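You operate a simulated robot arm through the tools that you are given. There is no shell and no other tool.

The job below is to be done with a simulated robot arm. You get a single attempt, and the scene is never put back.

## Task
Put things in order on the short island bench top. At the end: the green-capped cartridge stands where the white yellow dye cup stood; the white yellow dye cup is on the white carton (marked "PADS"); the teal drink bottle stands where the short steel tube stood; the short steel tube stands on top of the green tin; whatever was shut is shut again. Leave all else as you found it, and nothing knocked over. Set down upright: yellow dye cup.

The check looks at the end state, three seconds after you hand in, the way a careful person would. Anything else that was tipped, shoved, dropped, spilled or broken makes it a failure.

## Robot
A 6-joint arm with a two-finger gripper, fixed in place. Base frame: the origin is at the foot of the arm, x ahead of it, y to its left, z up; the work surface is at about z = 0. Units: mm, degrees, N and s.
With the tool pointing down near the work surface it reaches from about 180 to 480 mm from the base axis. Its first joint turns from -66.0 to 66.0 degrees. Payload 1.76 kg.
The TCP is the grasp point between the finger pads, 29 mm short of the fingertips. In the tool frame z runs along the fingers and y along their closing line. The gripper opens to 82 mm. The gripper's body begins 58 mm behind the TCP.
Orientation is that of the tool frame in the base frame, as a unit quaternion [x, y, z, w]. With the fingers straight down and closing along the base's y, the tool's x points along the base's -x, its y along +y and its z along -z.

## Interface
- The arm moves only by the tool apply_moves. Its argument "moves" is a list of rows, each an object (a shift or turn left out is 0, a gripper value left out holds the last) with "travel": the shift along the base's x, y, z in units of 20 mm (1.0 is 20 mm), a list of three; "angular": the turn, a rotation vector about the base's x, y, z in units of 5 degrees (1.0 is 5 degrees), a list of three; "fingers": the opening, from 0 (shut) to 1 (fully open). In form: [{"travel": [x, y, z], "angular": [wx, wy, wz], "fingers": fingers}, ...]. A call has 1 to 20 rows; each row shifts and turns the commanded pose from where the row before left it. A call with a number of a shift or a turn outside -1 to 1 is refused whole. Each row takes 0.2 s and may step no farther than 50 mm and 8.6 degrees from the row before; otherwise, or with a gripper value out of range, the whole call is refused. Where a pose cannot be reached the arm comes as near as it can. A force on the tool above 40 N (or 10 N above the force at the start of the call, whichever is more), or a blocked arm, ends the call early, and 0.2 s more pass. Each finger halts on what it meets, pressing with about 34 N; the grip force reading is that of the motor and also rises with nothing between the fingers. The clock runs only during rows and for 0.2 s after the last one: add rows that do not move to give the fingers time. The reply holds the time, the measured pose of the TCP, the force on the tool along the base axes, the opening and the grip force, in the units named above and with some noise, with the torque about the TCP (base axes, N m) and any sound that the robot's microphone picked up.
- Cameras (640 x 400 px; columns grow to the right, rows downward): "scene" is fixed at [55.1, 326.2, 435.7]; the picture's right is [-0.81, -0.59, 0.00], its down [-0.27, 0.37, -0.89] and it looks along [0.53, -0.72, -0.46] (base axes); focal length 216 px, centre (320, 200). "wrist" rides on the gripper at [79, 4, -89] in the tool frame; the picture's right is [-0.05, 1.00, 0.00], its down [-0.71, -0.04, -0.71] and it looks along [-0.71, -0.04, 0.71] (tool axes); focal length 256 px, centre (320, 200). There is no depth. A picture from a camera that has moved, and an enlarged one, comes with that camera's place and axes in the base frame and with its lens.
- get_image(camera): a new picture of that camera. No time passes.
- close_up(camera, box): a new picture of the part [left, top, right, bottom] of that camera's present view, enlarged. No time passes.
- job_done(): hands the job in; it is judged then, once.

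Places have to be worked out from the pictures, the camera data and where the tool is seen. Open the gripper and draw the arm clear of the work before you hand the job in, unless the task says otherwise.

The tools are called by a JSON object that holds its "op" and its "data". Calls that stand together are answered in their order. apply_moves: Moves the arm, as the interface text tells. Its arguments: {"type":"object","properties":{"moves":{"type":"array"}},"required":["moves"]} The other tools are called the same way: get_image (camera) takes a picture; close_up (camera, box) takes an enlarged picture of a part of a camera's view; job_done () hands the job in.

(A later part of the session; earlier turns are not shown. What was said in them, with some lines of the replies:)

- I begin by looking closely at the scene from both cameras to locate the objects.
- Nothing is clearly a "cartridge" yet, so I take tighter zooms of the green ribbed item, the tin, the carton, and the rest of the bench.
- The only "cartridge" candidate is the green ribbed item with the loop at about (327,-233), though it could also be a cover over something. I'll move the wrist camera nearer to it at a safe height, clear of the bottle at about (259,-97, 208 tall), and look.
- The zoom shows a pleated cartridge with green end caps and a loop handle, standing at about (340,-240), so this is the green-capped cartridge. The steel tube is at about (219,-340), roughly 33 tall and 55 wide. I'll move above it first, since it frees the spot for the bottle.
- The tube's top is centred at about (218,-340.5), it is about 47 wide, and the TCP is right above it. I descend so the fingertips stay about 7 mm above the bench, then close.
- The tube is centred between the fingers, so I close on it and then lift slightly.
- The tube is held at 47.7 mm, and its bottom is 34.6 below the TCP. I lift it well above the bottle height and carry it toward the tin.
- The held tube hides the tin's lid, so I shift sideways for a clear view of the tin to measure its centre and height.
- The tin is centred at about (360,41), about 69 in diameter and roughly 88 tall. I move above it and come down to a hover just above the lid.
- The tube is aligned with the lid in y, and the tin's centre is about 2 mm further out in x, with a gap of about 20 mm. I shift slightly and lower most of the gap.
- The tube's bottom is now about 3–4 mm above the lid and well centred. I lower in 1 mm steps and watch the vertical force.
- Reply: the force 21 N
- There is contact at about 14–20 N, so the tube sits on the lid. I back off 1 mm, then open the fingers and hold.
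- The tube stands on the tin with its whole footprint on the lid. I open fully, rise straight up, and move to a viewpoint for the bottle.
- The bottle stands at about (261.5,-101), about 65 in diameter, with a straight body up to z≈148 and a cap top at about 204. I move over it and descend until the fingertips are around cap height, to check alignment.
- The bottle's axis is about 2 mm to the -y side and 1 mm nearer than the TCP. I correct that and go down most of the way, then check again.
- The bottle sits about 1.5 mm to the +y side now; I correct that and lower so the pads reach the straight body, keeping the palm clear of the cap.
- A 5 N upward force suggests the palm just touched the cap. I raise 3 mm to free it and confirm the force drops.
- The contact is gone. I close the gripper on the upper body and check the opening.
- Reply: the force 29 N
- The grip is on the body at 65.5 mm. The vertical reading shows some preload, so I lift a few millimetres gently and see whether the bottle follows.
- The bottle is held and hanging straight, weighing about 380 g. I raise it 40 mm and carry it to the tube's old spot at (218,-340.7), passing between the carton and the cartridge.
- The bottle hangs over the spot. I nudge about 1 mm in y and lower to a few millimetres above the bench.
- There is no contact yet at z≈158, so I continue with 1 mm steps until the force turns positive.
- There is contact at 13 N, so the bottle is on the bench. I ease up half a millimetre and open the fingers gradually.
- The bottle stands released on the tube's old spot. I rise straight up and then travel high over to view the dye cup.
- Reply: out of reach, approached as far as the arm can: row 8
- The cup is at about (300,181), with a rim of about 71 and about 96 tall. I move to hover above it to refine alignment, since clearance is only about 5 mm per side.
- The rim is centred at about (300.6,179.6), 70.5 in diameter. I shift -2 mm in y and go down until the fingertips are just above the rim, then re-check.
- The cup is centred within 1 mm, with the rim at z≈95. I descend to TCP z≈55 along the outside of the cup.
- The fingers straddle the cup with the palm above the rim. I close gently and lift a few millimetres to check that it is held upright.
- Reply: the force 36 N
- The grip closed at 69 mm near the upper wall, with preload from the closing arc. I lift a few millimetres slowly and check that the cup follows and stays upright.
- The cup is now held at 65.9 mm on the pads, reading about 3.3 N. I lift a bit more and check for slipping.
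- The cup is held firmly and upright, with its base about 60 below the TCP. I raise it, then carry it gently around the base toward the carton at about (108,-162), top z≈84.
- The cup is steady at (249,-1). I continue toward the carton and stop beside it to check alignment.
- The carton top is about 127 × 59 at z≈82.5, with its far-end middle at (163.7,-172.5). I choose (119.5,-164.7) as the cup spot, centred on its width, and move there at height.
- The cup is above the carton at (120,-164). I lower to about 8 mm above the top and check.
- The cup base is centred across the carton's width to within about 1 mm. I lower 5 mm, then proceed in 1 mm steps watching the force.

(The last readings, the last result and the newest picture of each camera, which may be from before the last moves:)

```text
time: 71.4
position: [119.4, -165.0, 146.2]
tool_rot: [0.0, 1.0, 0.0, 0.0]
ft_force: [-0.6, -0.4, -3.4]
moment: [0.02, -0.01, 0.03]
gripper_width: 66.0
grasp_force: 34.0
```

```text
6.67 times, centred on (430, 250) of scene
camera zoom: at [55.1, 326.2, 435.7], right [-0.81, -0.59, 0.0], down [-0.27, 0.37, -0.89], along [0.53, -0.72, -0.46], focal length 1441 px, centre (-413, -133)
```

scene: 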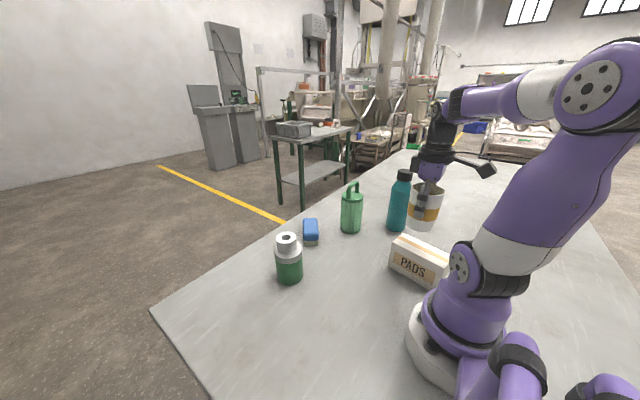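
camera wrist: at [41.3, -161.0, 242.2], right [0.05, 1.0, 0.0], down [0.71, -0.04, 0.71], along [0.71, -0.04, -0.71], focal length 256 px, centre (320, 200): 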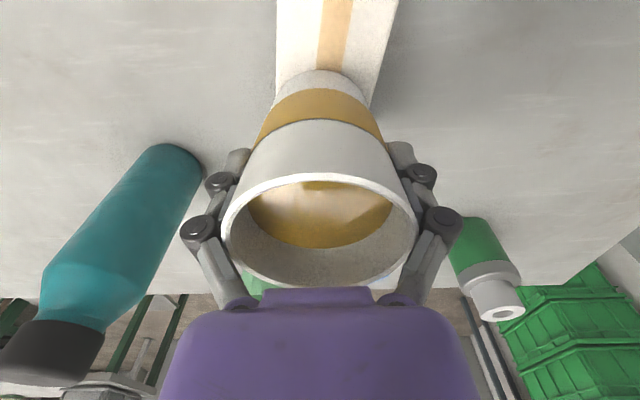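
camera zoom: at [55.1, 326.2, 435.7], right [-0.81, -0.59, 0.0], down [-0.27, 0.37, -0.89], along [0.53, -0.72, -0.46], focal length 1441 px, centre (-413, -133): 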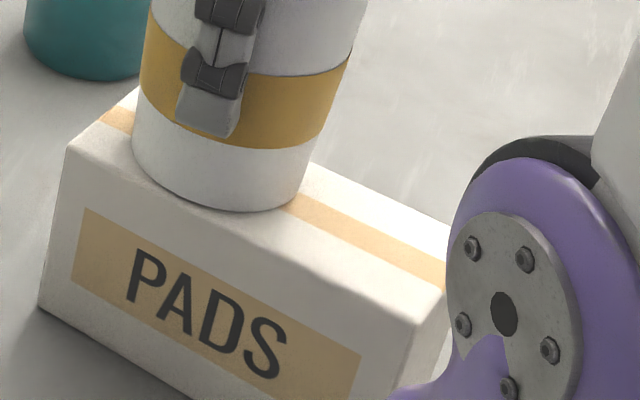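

No contact yet; I keep lowering in 1 mm steps.

{"op": "apply_moves", "data": {"moves": [{"travel": [0, 0, -0.05]}, {"travel": [0, 0, 0]}]}}

{"op": "apply_moves", "data": {"moves": [{"travel": [0, 0, -0.05]}, {"travel": [0, 0, 0]}]}}

```text
time: 72.0
position: [120.9, -165.2, 144.9]
tool_rot: [0.0, 1.0, 0.0, -0.001]
ft_force: [0.1, 0.2, -4.3]
moment: [0.0, 0.03, -0.01]
gripper_width: 65.8
grasp_force: 34.0
```

```text
time: 72.6
position: [119.7, -166.1, 145.0]
tool_rot: [0.001, 1.0, -0.002, 0.001]
ft_force: [-4.4, 3.4, 23.2]
moment: [0.32, 0.45, -0.13]
gripper_width: 66.1
grasp_force: 34.3
```

There is contact (+23 N), so the cup is on the carton. I ease up half a millimetre and open gradually.

{"op": "apply_moves", "data": {"moves": [{"travel": [0, 0, 0.03]}, {"travel": [0, 0, 0], "fingers": 0.82}, {"travel": [0, 0, 0], "fingers": 0.88}, {"travel": [0, 0, 0], "fingers": 1}, {"travel": [0, 0, 0]}]}}

{"op": "get_image", "data": {"camera": "wrist"}}

{"op": "close_up", "data": {"camera": "scene", "box": [380, 190, 480, 300]}}

```text
time: 73.8
position: [120.9, -164.4, 144.9]
tool_rot: [0.0, 1.0, 0.0, 0.0]
ft_force: [0.1, -0.3, 0.4]
moment: [-0.01, 0.03, -0.02]
gripper_width: 81.9
grasp_force: 0.0
```

```text
taken
camera wrist: at [41.1, -161.0, 234.8], right [0.05, 1.0, 0.0], down [0.71, -0.04, 0.71], along [0.71, -0.04, -0.71], focal length 256 px, centre (320, 200)
```

wrist: 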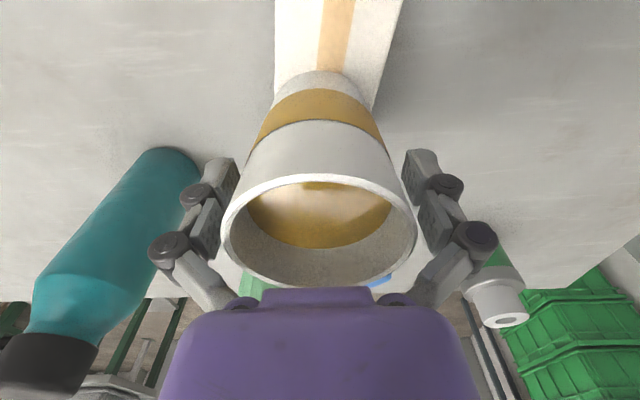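

```text
3.64 times, centred on (430, 245) of scene
camera zoom: at [55.1, 326.2, 435.7], right [-0.81, -0.59, 0.0], down [-0.27, 0.37, -0.89], along [0.53, -0.72, -0.46], focal length 786 px, centre (-80, 36)
```

zoom: 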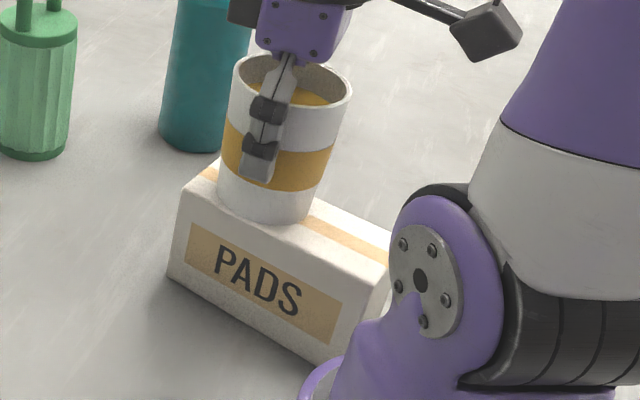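

The cup is released and standing on the carton. I rise straight up until the fingers clear the rim.

{"op": "apply_moves", "data": {"moves": [{"travel": [0, 0, 0.3]}, {"travel": [0, 0, 0.6]}, {"travel": [0, 0, 0.9]}, {"travel": [0, 0, 0.9]}, {"travel": [0, 0, 0.9]}, {"travel": [0, 0, 0.9]}, {"travel": [0, 0, 0.9]}, {"travel": [0, 0, 0.5]}, {"travel": [0, 0, 0]}]}}

{"op": "get_image", "data": {"camera": "scene"}}

{"op": "close_up", "data": {"camera": "scene", "box": [380, 190, 480, 300]}}

{"op": "get_image", "data": {"camera": "wrist"}}

```text
time: 75.8
position: [120.8, -164.4, 263.1]
tool_rot: [0.0, 1.0, 0.0, 0.0]
ft_force: [-0.2, 0.8, 0.8]
moment: [0.01, -0.01, 0.01]
gripper_width: 81.8
grasp_force: 0.0
```

```text
taken
```

scene: 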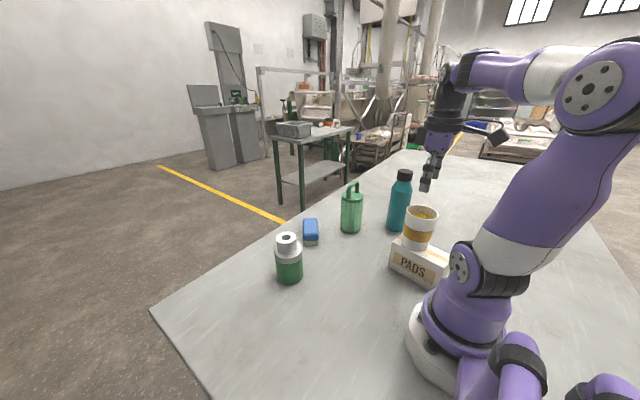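

```text
3.64 times, centred on (430, 245) of scene
camera zoom: at [55.1, 326.2, 435.7], right [-0.81, -0.59, 0.0], down [-0.27, 0.37, -0.89], along [0.53, -0.72, -0.46], focal length 786 px, centre (-80, 36)
```

zoom: 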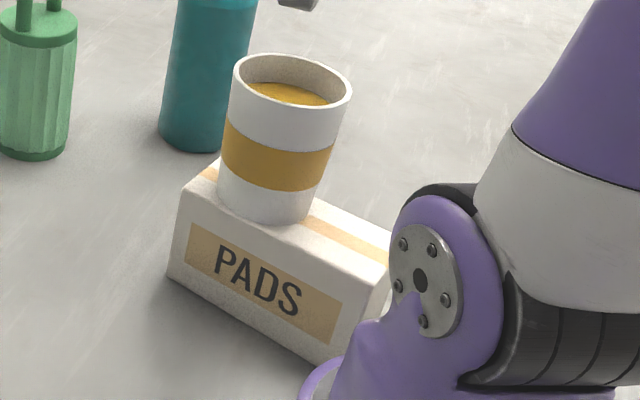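

```text
taken
camera wrist: at [41.1, -160.8, 352.8], right [0.05, 1.0, 0.0], down [0.71, -0.04, 0.71], along [0.71, -0.04, -0.71], focal length 256 px, centre (320, 200)
```

wrist: 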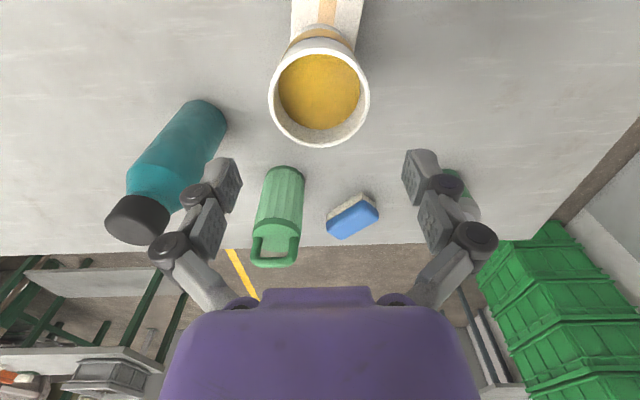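

The cup stands upright on the carton. Next is the cartridge at about (340,-240); its loop spans along y, so I rotate the tool by -90° about z to close along x and let the loop pass between the finger links.

{"op": "apply_moves", "data": {"moves": [{"travel": [0.5, -0.15, 0], "angular": [0, 0, -1]}, {"travel": [0.5, -0.15, 0], "angular": [0, 0, -1]}, {"travel": [0.5, -0.15, 0], "angular": [0, 0, -1]}, {"travel": [0.5, -0.15, 0], "angular": [0, 0, -1]}, {"travel": [0.5, -0.15, 0], "angular": [0, 0, -1]}, {"travel": [0.5, -0.15, 0], "angular": [0, 0, -1]}, {"travel": [0.5, -0.15, 0], "angular": [0, 0, -1]}, {"travel": [0.5, -0.15, 0], "angular": [0, 0, -1]}, {"travel": [0.5, -0.15, 0], "angular": [0, 0, -1]}, {"travel": [0.5, -0.15, 0], "angular": [0, 0, -1]}, {"travel": [0.5, -0.15, 0], "angular": [0, 0, -1]}, {"travel": [0.5, -0.15, 0], "angular": [0, 0, -1]}, {"travel": [0.5, -0.15, 0], "angular": [0, 0, -1]}, {"travel": [0.5, -0.15, 0], "angular": [0, 0, -1]}, {"travel": [0.5, -0.15, 0], "angular": [0, 0, -1]}, {"travel": [0.5, -0.15, 0], "angular": [0, 0, -1]}, {"travel": [0.5, -0.15, 0], "angular": [0, 0, -1]}, {"travel": [0.5, -0.15, 0], "angular": [0, 0, -1]}, {"travel": [0, 0, 0]}]}}

{"op": "get_image", "data": {"camera": "wrist"}}

{"op": "get_image", "data": {"camera": "scene"}}

```text
time: 79.8
position: [301.2, -218.0, 261.9]
tool_rot: [0.708, 0.706, 0.0, 0.0]
ft_force: [-0.2, -0.2, 0.6]
moment: [-0.02, -0.01, 0.05]
gripper_width: 81.9
grasp_force: 0.0
```

```text
taken
camera wrist: at [304.8, -139.9, 352.6], right [1.0, -0.05, 0.0], down [-0.04, -0.71, 0.71], along [-0.04, -0.71, -0.71], focal length 256 px, centre (320, 200)
```

wrist: 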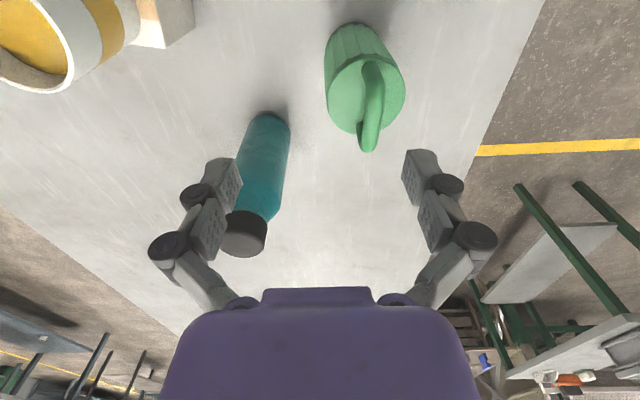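

```text
taken
```

scene: 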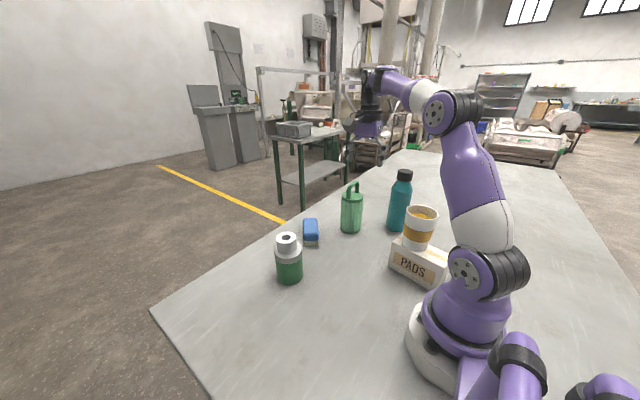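

{"op": "close_up", "data": {"camera": "wrist", "box": [300, 10, 430, 160]}}

{"op": "close_up", "data": {"camera": "scene", "box": [325, 175, 385, 245]}}

```text
2.67 times, centred on (365, 85) of wrist
camera zoom: at [304.8, -139.9, 352.6], right [1.0, -0.05, 0.0], down [-0.04, -0.71, 0.71], along [-0.04, -0.71, -0.71], focal length 683 px, centre (200, 507)
```

zoom: 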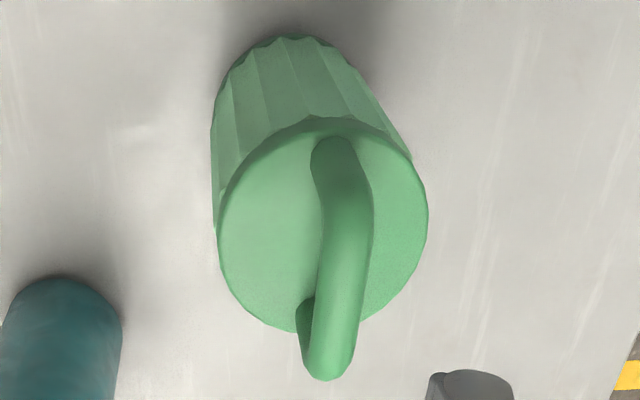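

```text
5.71 times, centred on (355, 210) of scene
camera zoom: at [55.1, 326.2, 435.7], right [-0.81, -0.59, 0.0], down [-0.27, 0.37, -0.89], along [0.53, -0.72, -0.46], focal length 1235 px, centre (120, 143)
```

zoom: 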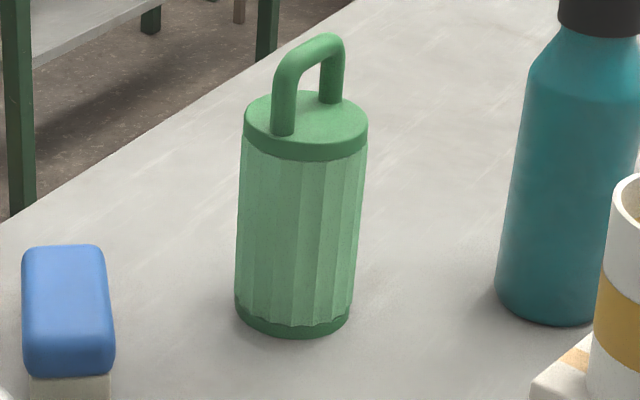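

The cartridge is at about (340,-238), with a cap of about 70 diameter topping out near z≈130, and the loop top near z≈180 running along y. I move directly over it with the fingertips just above the loop and check.

{"op": "apply_moves", "data": {"moves": [{"travel": [0.49, -0.24, 0]}, {"travel": [0.49, -0.24, 0]}, {"travel": [0.49, -0.24, 0]}, {"travel": [0.49, -0.24, 0]}, {"travel": [0, 0, -0.8]}, {"travel": [0, 0, -0.8]}, {"travel": [0, 0, -0.6]}, {"travel": [0, 0, 0]}]}}

{"op": "get_image", "data": {"camera": "wrist"}}

{"op": "close_up", "data": {"camera": "wrist", "box": [200, 20, 440, 200]}}

{"op": "close_up", "data": {"camera": "scene", "box": [310, 120, 410, 250]}}

```text
time: 81.6
position: [338.4, -237.6, 217.7]
tool_rot: [0.707, 0.708, 0.0, 0.0]
ft_force: [-0.1, -0.2, 0.7]
moment: [0.01, -0.02, -0.01]
gripper_width: 81.9
grasp_force: 0.0
```

```text
taken
camera wrist: at [343.4, -159.1, 308.1], right [1.0, -0.05, 0.0], down [-0.04, -0.71, 0.71], along [-0.04, -0.71, -0.71], focal length 256 px, centre (320, 200)
```

wrist: 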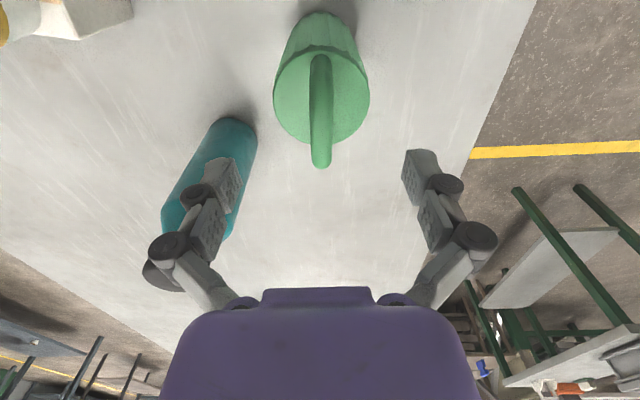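

```text
2.22 times, centred on (320, 110) of wrist
camera zoom: at [343.4, -159.1, 308.1], right [1.0, -0.05, 0.0], down [-0.04, -0.71, 0.71], along [-0.04, -0.71, -0.71], focal length 569 px, centre (320, 400)
```

zoom: 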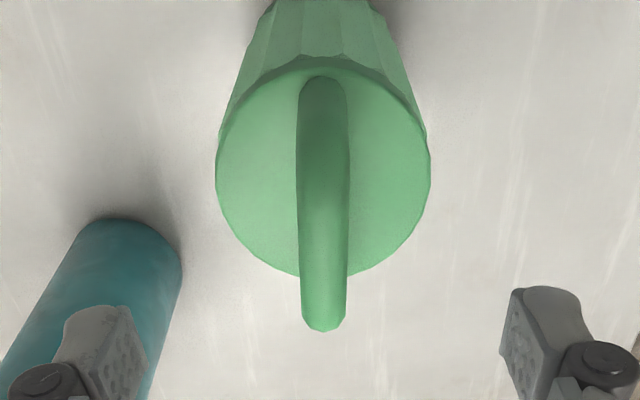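

```text
3.08 times, centred on (360, 185) of scene
camera zoom: at [55.1, 326.2, 435.7], right [-0.81, -0.59, 0.0], down [-0.27, 0.37, -0.89], along [0.53, -0.72, -0.46], focal length 665 px, centre (197, 246)
```

zoom: 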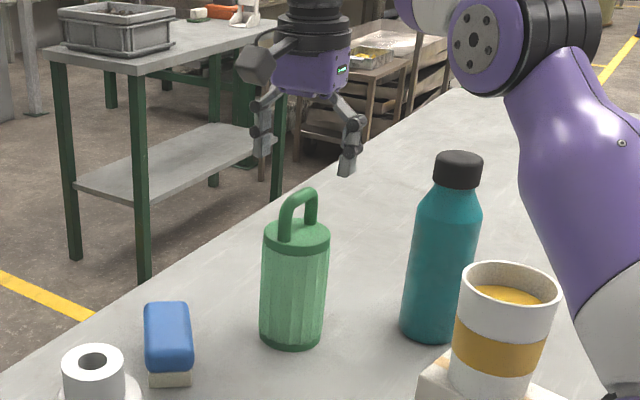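

The cartridge is centred to about 1 mm. I nudge +1 mm in x and lower around the loop, pausing to check the palm clearance above the loop.

{"op": "apply_moves", "data": {"moves": [{"travel": [0.05, -0.02, 0]}, {"travel": [0, 0, -0.7]}, {"travel": [0, 0, -0.7]}, {"travel": [0, 0, -0.7]}, {"travel": [0, 0, -0.7]}, {"travel": [0, 0, -0.6]}, {"travel": [0, 0, 0]}]}}

{"op": "get_image", "data": {"camera": "wrist"}}

{"op": "close_up", "data": {"camera": "scene", "box": [310, 150, 400, 250]}}

```text
time: 83.2
position: [340.8, -238.2, 150.0]
tool_rot: [0.707, 0.708, 0.0, 0.0]
ft_force: [0.2, -0.5, -0.1]
moment: [0.0, 0.0, -0.02]
gripper_width: 82.1
grasp_force: 0.1
```

```text
taken
camera wrist: at [344.5, -159.2, 240.0], right [1.0, -0.05, 0.0], down [-0.04, -0.71, 0.71], along [-0.04, -0.71, -0.71], focal length 256 px, centre (320, 200)
```

wrist: 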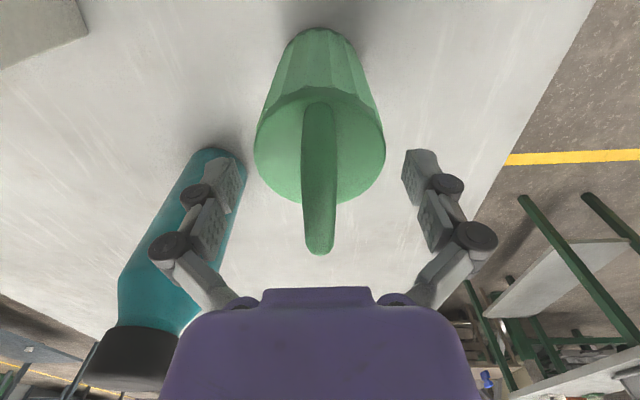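

```text
4.00 times, centred on (355, 200) of scene
camera zoom: at [55.1, 326.2, 435.7], right [-0.81, -0.59, 0.0], down [-0.27, 0.37, -0.89], along [0.53, -0.72, -0.46], focal length 864 px, centre (180, 200)
```

zoom: 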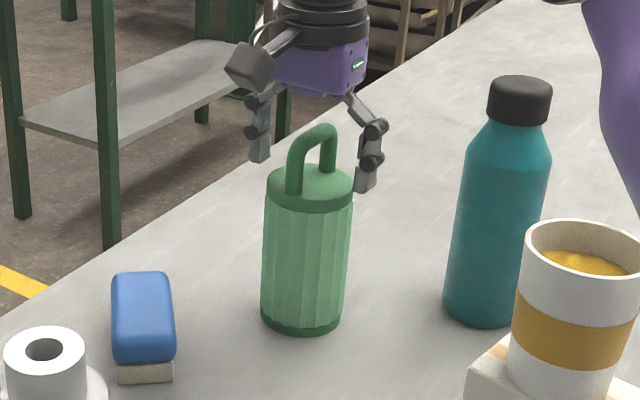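

It is centred and the loop sits between the finger links. I lower another 16 mm in small steps, watching for palm contact.

{"op": "apply_moves", "data": {"moves": [{"travel": [0, 0, -0.25]}, {"travel": [0, 0, -0.25]}, {"travel": [0, 0, -0.2]}, {"travel": [0, 0, -0.1]}, {"travel": [0, 0, 0]}]}}

{"op": "get_image", "data": {"camera": "wrist"}}

{"op": "close_up", "data": {"camera": "scene", "box": [310, 150, 400, 250]}}

```text
time: 84.4
position: [340.3, -237.8, 134.9]
tool_rot: [0.707, 0.707, 0.0, 0.001]
ft_force: [0.0, -0.6, 0.5]
moment: [0.03, 0.02, -0.02]
gripper_width: 81.9
grasp_force: 0.0
```

```text
taken
camera wrist: at [344.8, -159.5, 224.8], right [1.0, -0.05, 0.0], down [-0.04, -0.71, 0.71], along [-0.04, -0.71, -0.71], focal length 256 px, centre (320, 200)
```

wrist: 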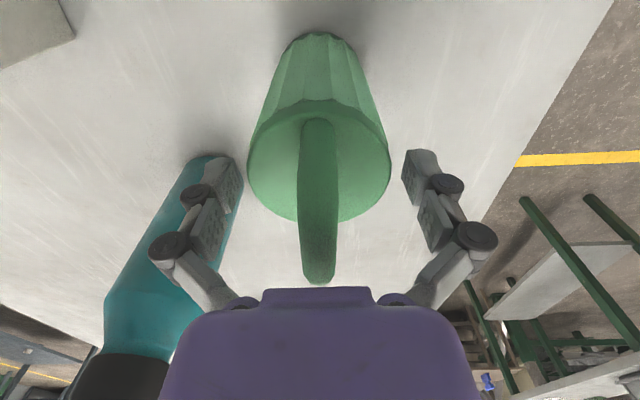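

```text
4.00 times, centred on (355, 200) of scene
camera zoom: at [55.1, 326.2, 435.7], right [-0.81, -0.59, 0.0], down [-0.27, 0.37, -0.89], along [0.53, -0.72, -0.46], focal length 864 px, centre (180, 200)
```

zoom: 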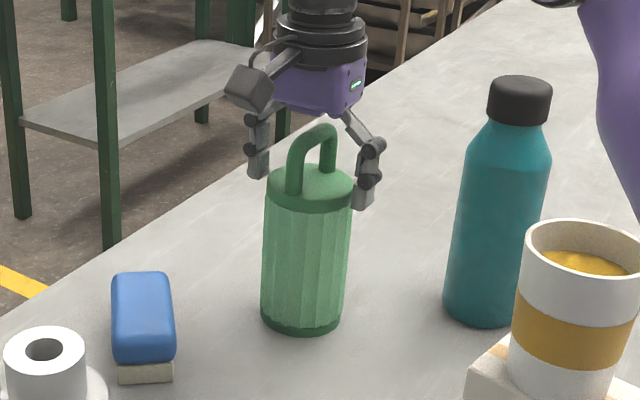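

The palm is still clear of the loop and the fingertips reach past the cap rim. I close on the cap.

{"op": "apply_moves", "data": {"moves": [{"travel": [0, 0, 0], "fingers": 0.9}, {"travel": [0, 0, 0], "fingers": 0.7}, {"travel": [0, 0, 0]}, {"travel": [0, 0, 0]}]}}

{"op": "get_image", "data": {"camera": "wrist"}}

{"op": "close_up", "data": {"camera": "scene", "box": [310, 150, 400, 250]}}

```text
time: 85.4
position: [341.1, -238.9, 134.5]
tool_rot: [0.707, 0.707, 0.0, 0.001]
ft_force: [-4.1, 0.9, 10.8]
moment: [0.09, 0.36, -0.04]
gripper_width: 68.9
grasp_force: 33.9
```

```text
taken
camera wrist: at [344.8, -159.6, 225.3], right [1.0, -0.05, 0.0], down [-0.04, -0.71, 0.71], along [-0.04, -0.71, -0.71], focal length 256 px, centre (320, 200)
```

wrist: 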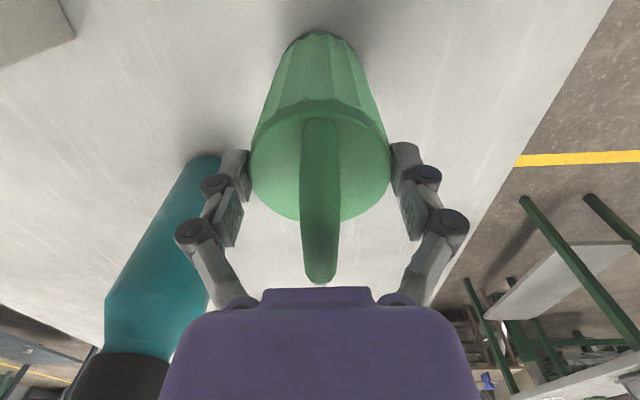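

```text
4.00 times, centred on (355, 200) of scene
camera zoom: at [55.1, 326.2, 435.6], right [-0.81, -0.59, 0.0], down [-0.27, 0.37, -0.89], along [0.53, -0.72, -0.46], focal length 864 px, centre (180, 200)
```

zoom: 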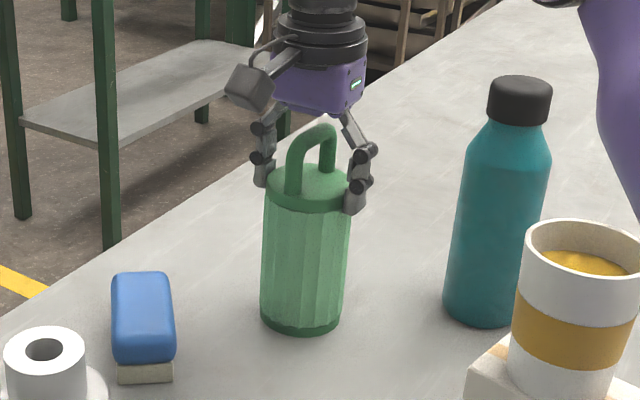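

It is gripped at 68.9 mm. I lift slowly by 10 mm and check that the whole cartridge comes up.

{"op": "apply_moves", "data": {"moves": [{"travel": [0, 0, 0.05]}, {"travel": [0, 0, 0.1]}, {"travel": [0, 0, 0.15]}, {"travel": [0, 0, 0.2]}, {"travel": [0, 0, 0]}]}}

{"op": "get_image", "data": {"camera": "wrist"}}

{"op": "close_up", "data": {"camera": "scene", "box": [310, 150, 400, 250]}}

```text
time: 86.6
position: [341.5, -238.1, 143.7]
tool_rot: [0.707, 0.708, 0.0, 0.001]
ft_force: [0.2, -0.7, -2.8]
moment: [0.01, 0.03, -0.04]
gripper_width: 68.9
grasp_force: 34.1
```

```text
taken
camera wrist: at [344.3, -159.6, 234.7], right [1.0, -0.05, 0.0], down [-0.04, -0.71, 0.71], along [-0.04, -0.71, -0.71], focal length 256 px, centre (320, 200)
```

wrist: 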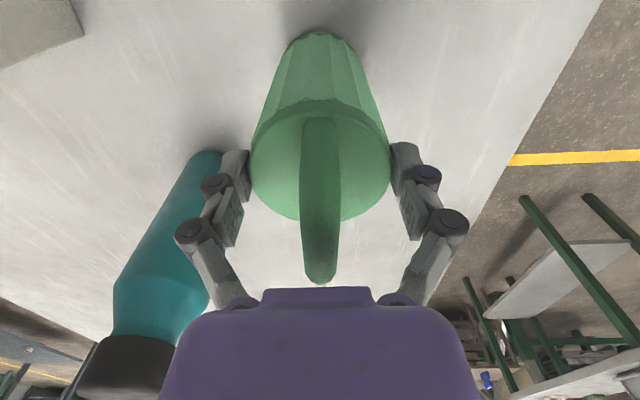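

```text
4.00 times, centred on (355, 200) of scene
camera zoom: at [55.1, 326.2, 435.7], right [-0.81, -0.59, 0.0], down [-0.27, 0.37, -0.89], along [0.53, -0.72, -0.46], focal length 864 px, centre (180, 200)
```

zoom: 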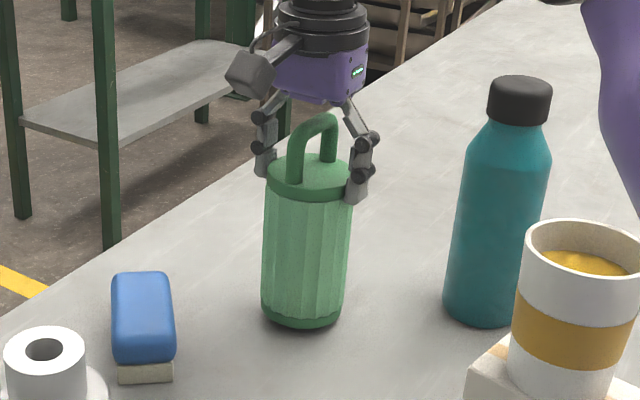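

The whole item lifts at about 3 N. I raise it further and check that nothing is left standing underneath.

{"op": "apply_moves", "data": {"moves": [{"travel": [0, 0, 0.5]}, {"travel": [0, 0, 0.7]}, {"travel": [0, 0, 0.7]}, {"travel": [0, 0, 0.6]}, {"travel": [0, 0, 0]}]}}

{"op": "close_up", "data": {"camera": "scene", "box": [300, 120, 410, 250]}}

{"op": "get_image", "data": {"camera": "scene"}}

```text
time: 87.8
position: [339.3, -238.3, 194.7]
tool_rot: [0.707, 0.707, 0.0, 0.0]
ft_force: [-0.5, -0.4, -2.3]
moment: [-0.01, -0.04, -0.02]
gripper_width: 68.7
grasp_force: 34.0
```

```text
3.08 times, centred on (355, 185) of scene
camera zoom: at [55.1, 326.2, 435.7], right [-0.81, -0.59, 0.0], down [-0.27, 0.37, -0.89], along [0.53, -0.72, -0.46], focal length 665 px, centre (212, 246)
```

zoom: 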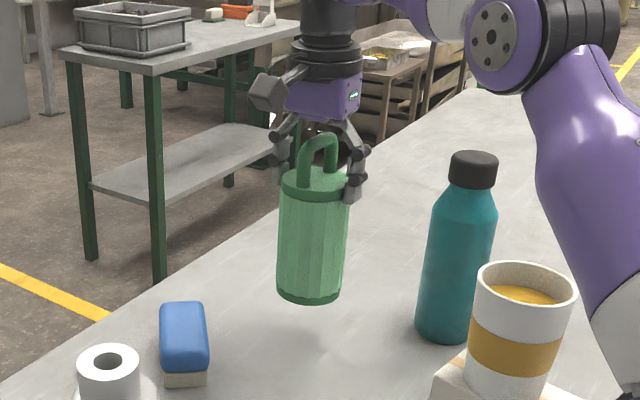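

```text
taken
```

scene: 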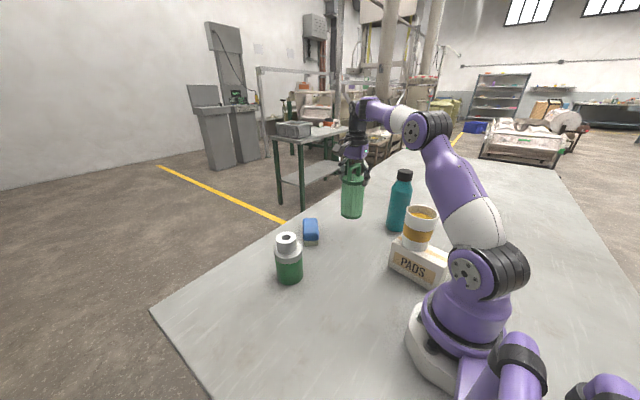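

Nothing is left underneath, so it is the cartridge itself. I carry it around the tin via x≈255, turning the tool back by 60° on the way to stay within comfortable joint angles, toward the cup's old spot at (301,180).

{"op": "apply_moves", "data": {"moves": [{"travel": [-0.21, 0.35, 0], "angular": [0, 0, 0.3]}, {"travel": [-0.42, 0.69, 0], "angular": [0, 0, 0.6]}, {"travel": [-0.42, 0.69, 0], "angular": [0, 0, 0.6]}, {"travel": [-0.42, 0.69, 0], "angular": [0, 0, 0.6]}, {"travel": [-0.42, 0.69, 0], "angular": [0, 0, 0.6]}, {"travel": [-0.42, 0.69, 0], "angular": [0, 0, 0.6]}, {"travel": [-0.42, 0.69, 0], "angular": [0, 0, 0.6]}, {"travel": [-0.42, 0.69, 0], "angular": [0, 0, 0.6]}, {"travel": [-0.42, 0.69, 0], "angular": [0, 0, 0.6]}, {"travel": [-0.42, 0.69, 0], "angular": [0, 0, 0.6]}, {"travel": [-0.23, 0.35, 0], "angular": [0, 0, 0.3]}, {"travel": [0, 0, 0]}]}}

{"op": "apply_moves", "data": {"moves": [{"travel": [0, 0.4, 0], "angular": [0, 0, 0.3]}, {"travel": [0, 0.75, 0], "angular": [0, 0, 0.5]}, {"travel": [0, 0.75, 0], "angular": [0, 0, 0.5]}, {"travel": [0, 0.75, 0], "angular": [0, 0, 0.5]}, {"travel": [0, 0.75, 0], "angular": [0, 0, 0.5]}, {"travel": [0, 0.75, 0], "angular": [0, 0, 0.5]}, {"travel": [0, 0.75, 0], "angular": [0, 0, 0.5]}, {"travel": [0, 0.75, 0], "angular": [0, 0, 0.5]}, {"travel": [0, 0.75, 0], "angular": [0, 0, 0.5]}, {"travel": [0, 0.75, 0], "angular": [0, 0, 0.5]}, {"travel": [0, 0.75, 0], "angular": [0, 0, 0.5]}, {"travel": [0, 0.75, 0], "angular": [0, 0, 0.5]}, {"travel": [0, 0.75, 0], "angular": [0, 0, 0.2]}, {"travel": [0, 0.75, 0]}, {"travel": [0, 0.35, 0]}, {"travel": [0, 0, 0]}]}}

{"op": "get_image", "data": {"camera": "scene"}}

{"op": "get_image", "data": {"camera": "wrist"}}

```text
time: 90.4
position: [256.2, -100.1, 193.9]
tool_rot: [0.5, 0.866, 0.001, 0.0]
ft_force: [-0.5, 0.1, -1.3]
moment: [-0.03, -0.01, -0.02]
gripper_width: 68.9
grasp_force: 33.6
```

```text
time: 93.8
position: [256.4, 110.7, 192.5]
tool_rot: [0.259, 0.966, -0.001, 0.0]
ft_force: [0.8, -0.2, -1.6]
moment: [-0.01, 0.0, 0.0]
gripper_width: 68.8
grasp_force: 33.8
```

```text
taken
```

scene: 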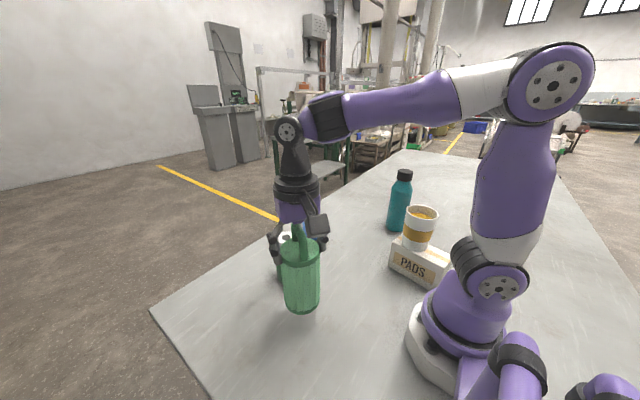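

```text
taken
camera wrist: at [189.6, 153.1, 284.2], right [0.55, 0.84, 0.0], down [0.59, -0.39, 0.71], along [0.59, -0.39, -0.71], focal length 256 px, centre (320, 200)
```

wrist: 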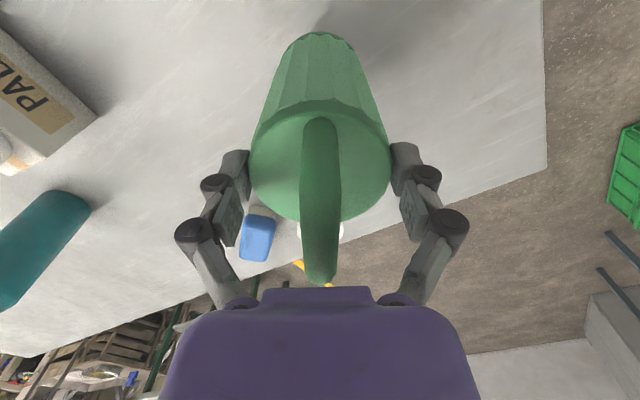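

The cartridge is steady at (256,110.4). I move the last stretch to (300.8,179.8) and lower to several millimetres above the bench.

{"op": "apply_moves", "data": {"moves": [{"travel": [0.19, 0.29, 0]}, {"travel": [0.37, 0.58, 0]}, {"travel": [0.37, 0.58, 0]}, {"travel": [0.37, 0.58, 0]}, {"travel": [0.37, 0.58, 0]}, {"travel": [0.37, 0.58, 0]}, {"travel": [0.19, 0.28, 0]}, {"travel": [0, 0, 0]}, {"travel": [0, 0, -0.5]}, {"travel": [0, 0, -0.7]}, {"travel": [0, 0, -0.7]}, {"travel": [0, 0, -0.5]}, {"travel": [0, 0, 0]}]}}

{"op": "get_image", "data": {"camera": "scene"}}

{"op": "close_up", "data": {"camera": "scene", "box": [200, 230, 320, 370]}}

{"op": "get_image", "data": {"camera": "wrist"}}

```text
time: 96.6
position: [300.9, 179.2, 147.2]
tool_rot: [0.259, 0.966, 0.0, 0.0]
ft_force: [0.4, -0.4, -1.5]
moment: [0.0, 0.01, -0.02]
gripper_width: 68.9
grasp_force: 33.9
```

```text
taken
```

scene: 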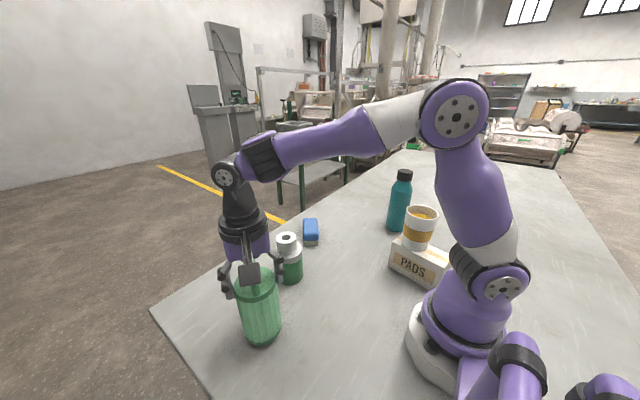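

```text
2.86 times, centred on (260, 300) of scene
camera zoom: at [55.1, 326.2, 435.7], right [-0.81, -0.59, 0.0], down [-0.27, 0.37, -0.89], along [0.53, -0.72, -0.46], focal length 618 px, centre (491, -86)
```

zoom: 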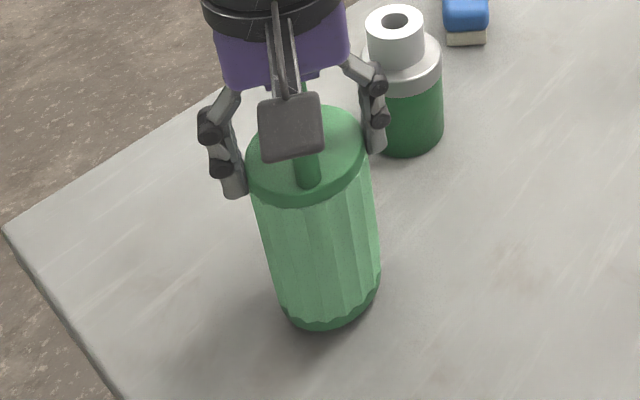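

```text
taken
camera wrist: at [234.5, 221.9, 236.9], right [0.55, 0.84, 0.0], down [0.59, -0.39, 0.71], along [0.59, -0.39, -0.71], focal length 256 px, centre (320, 200)
```

wrist: 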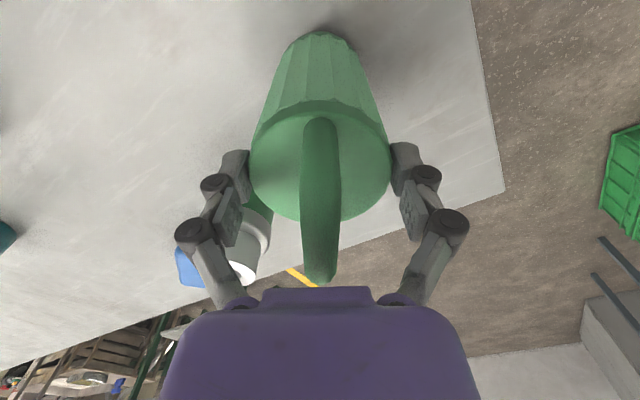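

The cartridge is over the spot, about 12 mm above the bench. I lower 9 mm with a sub-millimetre y correction and then step gently to contact.

{"op": "apply_moves", "data": {"moves": [{"travel": [0, 0.03, -0.2]}, {"travel": [0, 0, -0.15]}, {"travel": [0, 0, -0.1]}, {"travel": [0, 0, 0]}]}}

{"op": "apply_moves", "data": {"moves": [{"travel": [0, 0, -0.05]}, {"travel": [0, 0, -0.05]}, {"travel": [0, 0, 0]}]}}

{"op": "apply_moves", "data": {"moves": [{"travel": [0, 0, -0.05]}, {"travel": [0, 0, 0]}]}}

```text
time: 97.6
position: [300.3, 180.1, 136.7]
tool_rot: [0.258, 0.966, 0.0, 0.001]
ft_force: [0.5, 0.8, -2.1]
moment: [-0.02, 0.02, -0.01]
gripper_width: 68.8
grasp_force: 34.5
```

```text
time: 98.4
position: [300.7, 178.4, 135.3]
tool_rot: [0.259, 0.966, 0.0, 0.0]
ft_force: [-2.1, -0.8, 2.6]
moment: [-0.01, 0.06, 0.0]
gripper_width: 69.1
grasp_force: 34.3
```

```text
time: 99.0
position: [301.5, 179.9, 134.4]
tool_rot: [0.258, 0.966, 0.001, 0.0]
ft_force: [-5.4, -2.9, 20.7]
moment: [-0.04, 0.4, 0.05]
gripper_width: 69.1
grasp_force: 33.8
```

The cartridge is on the bench (+21 N). I ease up half a millimetre and open gradually.

{"op": "apply_moves", "data": {"moves": [{"travel": [0, 0, 0.04]}, {"travel": [0, 0, 0], "fingers": 0.86}, {"travel": [0, 0, 0], "fingers": 0.92}, {"travel": [0, 0, 0], "fingers": 1}, {"travel": [0, 0, 0]}]}}

{"op": "get_image", "data": {"camera": "wrist"}}

{"op": "close_up", "data": {"camera": "scene", "box": [200, 230, 320, 370]}}

```text
time: 100.2
position: [300.8, 179.7, 135.2]
tool_rot: [0.259, 0.966, 0.0, 0.0]
ft_force: [-0.6, -0.3, -0.4]
moment: [0.02, -0.01, 0.02]
gripper_width: 82.1
grasp_force: 0.0
```

```text
taken
camera wrist: at [234.3, 222.5, 225.4], right [0.55, 0.84, 0.0], down [0.59, -0.39, 0.71], along [0.59, -0.39, -0.71], focal length 256 px, centre (320, 200)
```

wrist: 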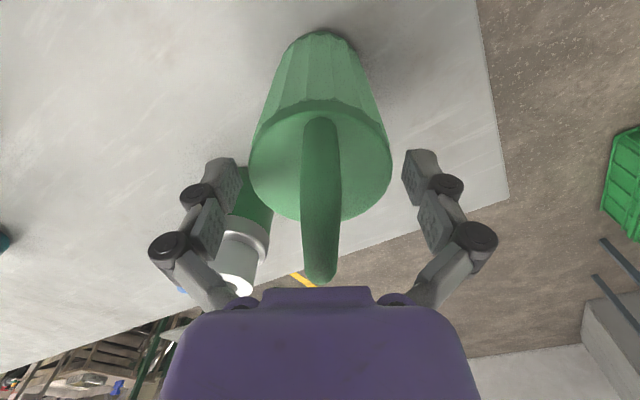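

```text
2.86 times, centred on (260, 300) of scene
camera zoom: at [55.1, 326.2, 435.7], right [-0.81, -0.59, 0.0], down [-0.27, 0.37, -0.89], along [0.53, -0.72, -0.46], focal length 618 px, centre (491, -86)
```

zoom: 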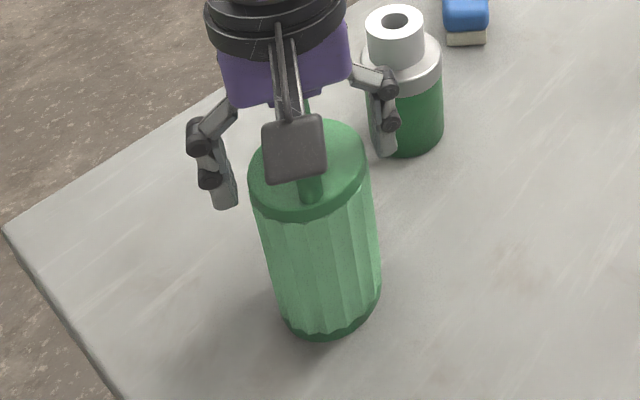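

The cartridge is released and standing. I rise straight up past the loop, then pull the arm back for a full check.

{"op": "apply_moves", "data": {"moves": [{"travel": [0, 0, 0.3]}, {"travel": [0, 0, 0.6]}, {"travel": [0, 0, 0.9]}, {"travel": [0, 0, 1]}, {"travel": [0, 0, 1]}, {"travel": [0, 0, 1]}, {"travel": [0, 0, 1]}, {"travel": [0, 0, 0.8]}, {"travel": [0, 0, 0]}]}}

{"op": "apply_moves", "data": {"moves": [{"travel": [-0.4, -0.9, 0], "angular": [0, 0, 1]}, {"travel": [-0.4, -0.9, 0], "angular": [0, 0, 1]}, {"travel": [-0.4, -0.9, 0], "angular": [0, 0, 1]}, {"travel": [-0.4, -0.9, 0], "angular": [0, 0, 1]}, {"travel": [-0.4, -0.9, 0], "angular": [0, 0, 1]}, {"travel": [-0.4, -0.9, 0], "angular": [0, 0, 1]}, {"travel": [-0.4, -0.9, 0]}, {"travel": [-0.4, -0.9, 0]}, {"travel": [-0.4, -0.9, 0]}, {"travel": [-0.4, -0.9, 0]}, {"travel": [0, 0, 0]}]}}

{"op": "get_image", "data": {"camera": "scene"}}

{"op": "get_image", "data": {"camera": "wrist"}}

{"op": "close_up", "data": {"camera": "scene", "box": [220, 170, 480, 360]}}

```text
time: 102.2
position: [300.6, 179.7, 267.0]
tool_rot: [0.259, 0.966, 0.001, 0.0]
ft_force: [0.2, -0.2, 0.2]
moment: [0.01, 0.0, 0.0]
gripper_width: 82.0
grasp_force: 0.1
```

```text
time: 104.6
position: [220.3, -0.4, 266.0]
tool_rot: [0.0, 1.0, 0.0, 0.0]
ft_force: [-0.3, 0.2, -0.3]
moment: [0.0, -0.02, 0.01]
gripper_width: 82.1
grasp_force: 0.1
```

```text
taken
```

scene: 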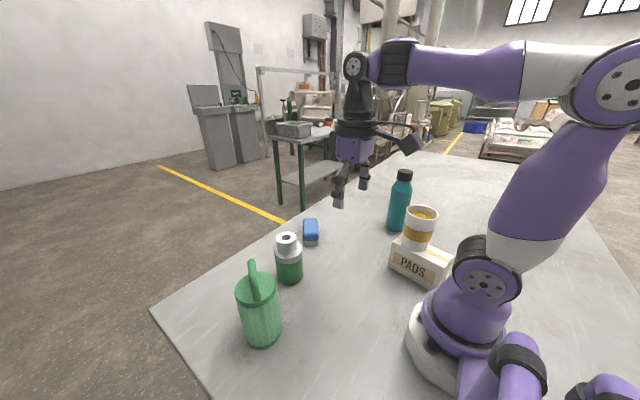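

```text
taken
camera wrist: at [141.5, 3.4, 357.3], right [0.05, 1.0, 0.0], down [0.71, -0.04, 0.71], along [0.71, -0.04, -0.71], focal length 256 px, centre (320, 200)
```

wrist: 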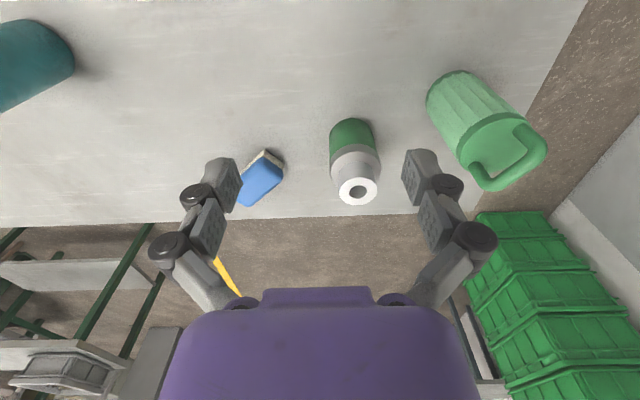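

```text
2.11 times, centred on (350, 265) of scene
camera zoom: at [55.1, 326.2, 435.7], right [-0.81, -0.59, 0.0], down [-0.27, 0.37, -0.89], along [0.53, -0.72, -0.46], focal length 455 px, centre (257, 63)
```

zoom: 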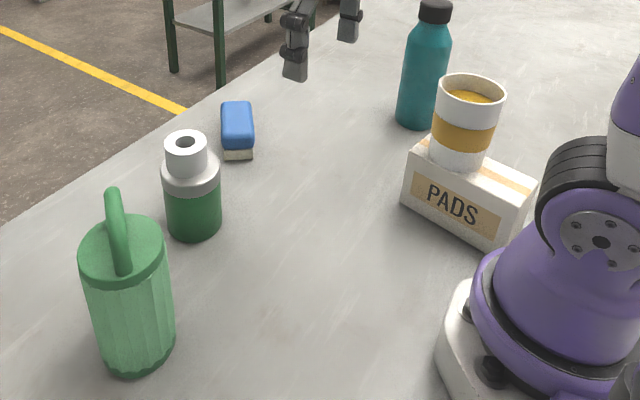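

All five placements look right: the cartridge is on the cup's spot, the cup is upright on the carton, the bottle is on the tube's spot and the tube is on the tin. The sponge, tin and carton have not moved, and the tin lid and bottle cap are still on. I raise the open gripper a bit more and let things settle before a final look.

{"op": "apply_moves", "data": {"moves": [{"travel": [0, -0.5, 0.8], "fingers": 1}, {"travel": [0, -0.5, 0.8]}, {"travel": [0, 0, 0]}, {"travel": [0, 0, 0]}, {"travel": [0, 0, 0]}]}}

{"op": "close_up", "data": {"camera": "scene", "box": [220, 170, 480, 360]}}

{"op": "close_up", "data": {"camera": "scene", "box": [380, 160, 460, 290]}}

```text
time: 105.8
position: [220.2, -20.8, 298.5]
tool_rot: [0.0, 1.0, 0.0, 0.0]
ft_force: [-0.3, -0.7, 0.6]
moment: [-0.01, -0.02, 0.04]
gripper_width: 82.0
grasp_force: 0.0
```

```text
2.11 times, centred on (350, 265) of scene
camera zoom: at [55.1, 326.2, 435.7], right [-0.81, -0.59, 0.0], down [-0.27, 0.37, -0.89], along [0.53, -0.72, -0.46], focal length 455 px, centre (257, 63)
```

zoom: 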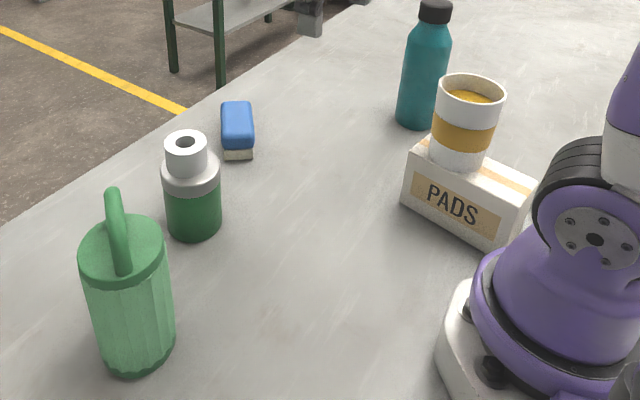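

```text
3.08 times, centred on (420, 225) of scene
camera zoom: at [55.1, 326.2, 435.7], right [-0.81, -0.59, 0.0], down [-0.27, 0.37, -0.89], along [0.53, -0.72, -0.46], focal length 665 px, centre (12, 123)
```

zoom: 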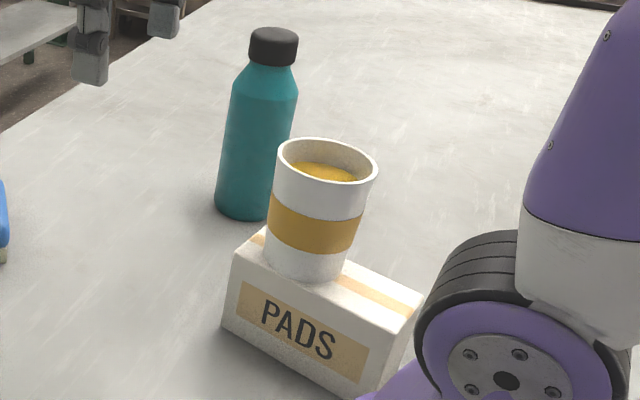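

Everything is stable and upright, the gripper is open and the arm is clear of the work. I hand the job in.

{"op": "job_done", "data": {}}

```text
The job is handed in.
```

I've handed the job in. All four items are where you asked, and in the last pictures everything is upright and steady. I don't have the check's result.

- **Green-capped cartridge:** it stands where the yellow dye cup was, within about 3 mm. I took this to be the pleated green item with the loop handle, because nothing else on the bench fitted and nothing was underneath when I lifted it. Its loop now points in a different direction than before.
- **Yellow dye cup:** it is upright on the "PADS" carton, centred across the carton's width, with no sign of a spill in the pictures.
- **Teal bottle:** it stands where the short steel tube was, with its cap still on.
- **Short steel tube:** it stands on the green tin's lid, about 4 mm off centre but fully supported.

I opened nothing, so the tin lid and bottle cap are as they were. The blue sponge, the tin and the carton have not moved. The gripper is open and the arm is clear of the work.
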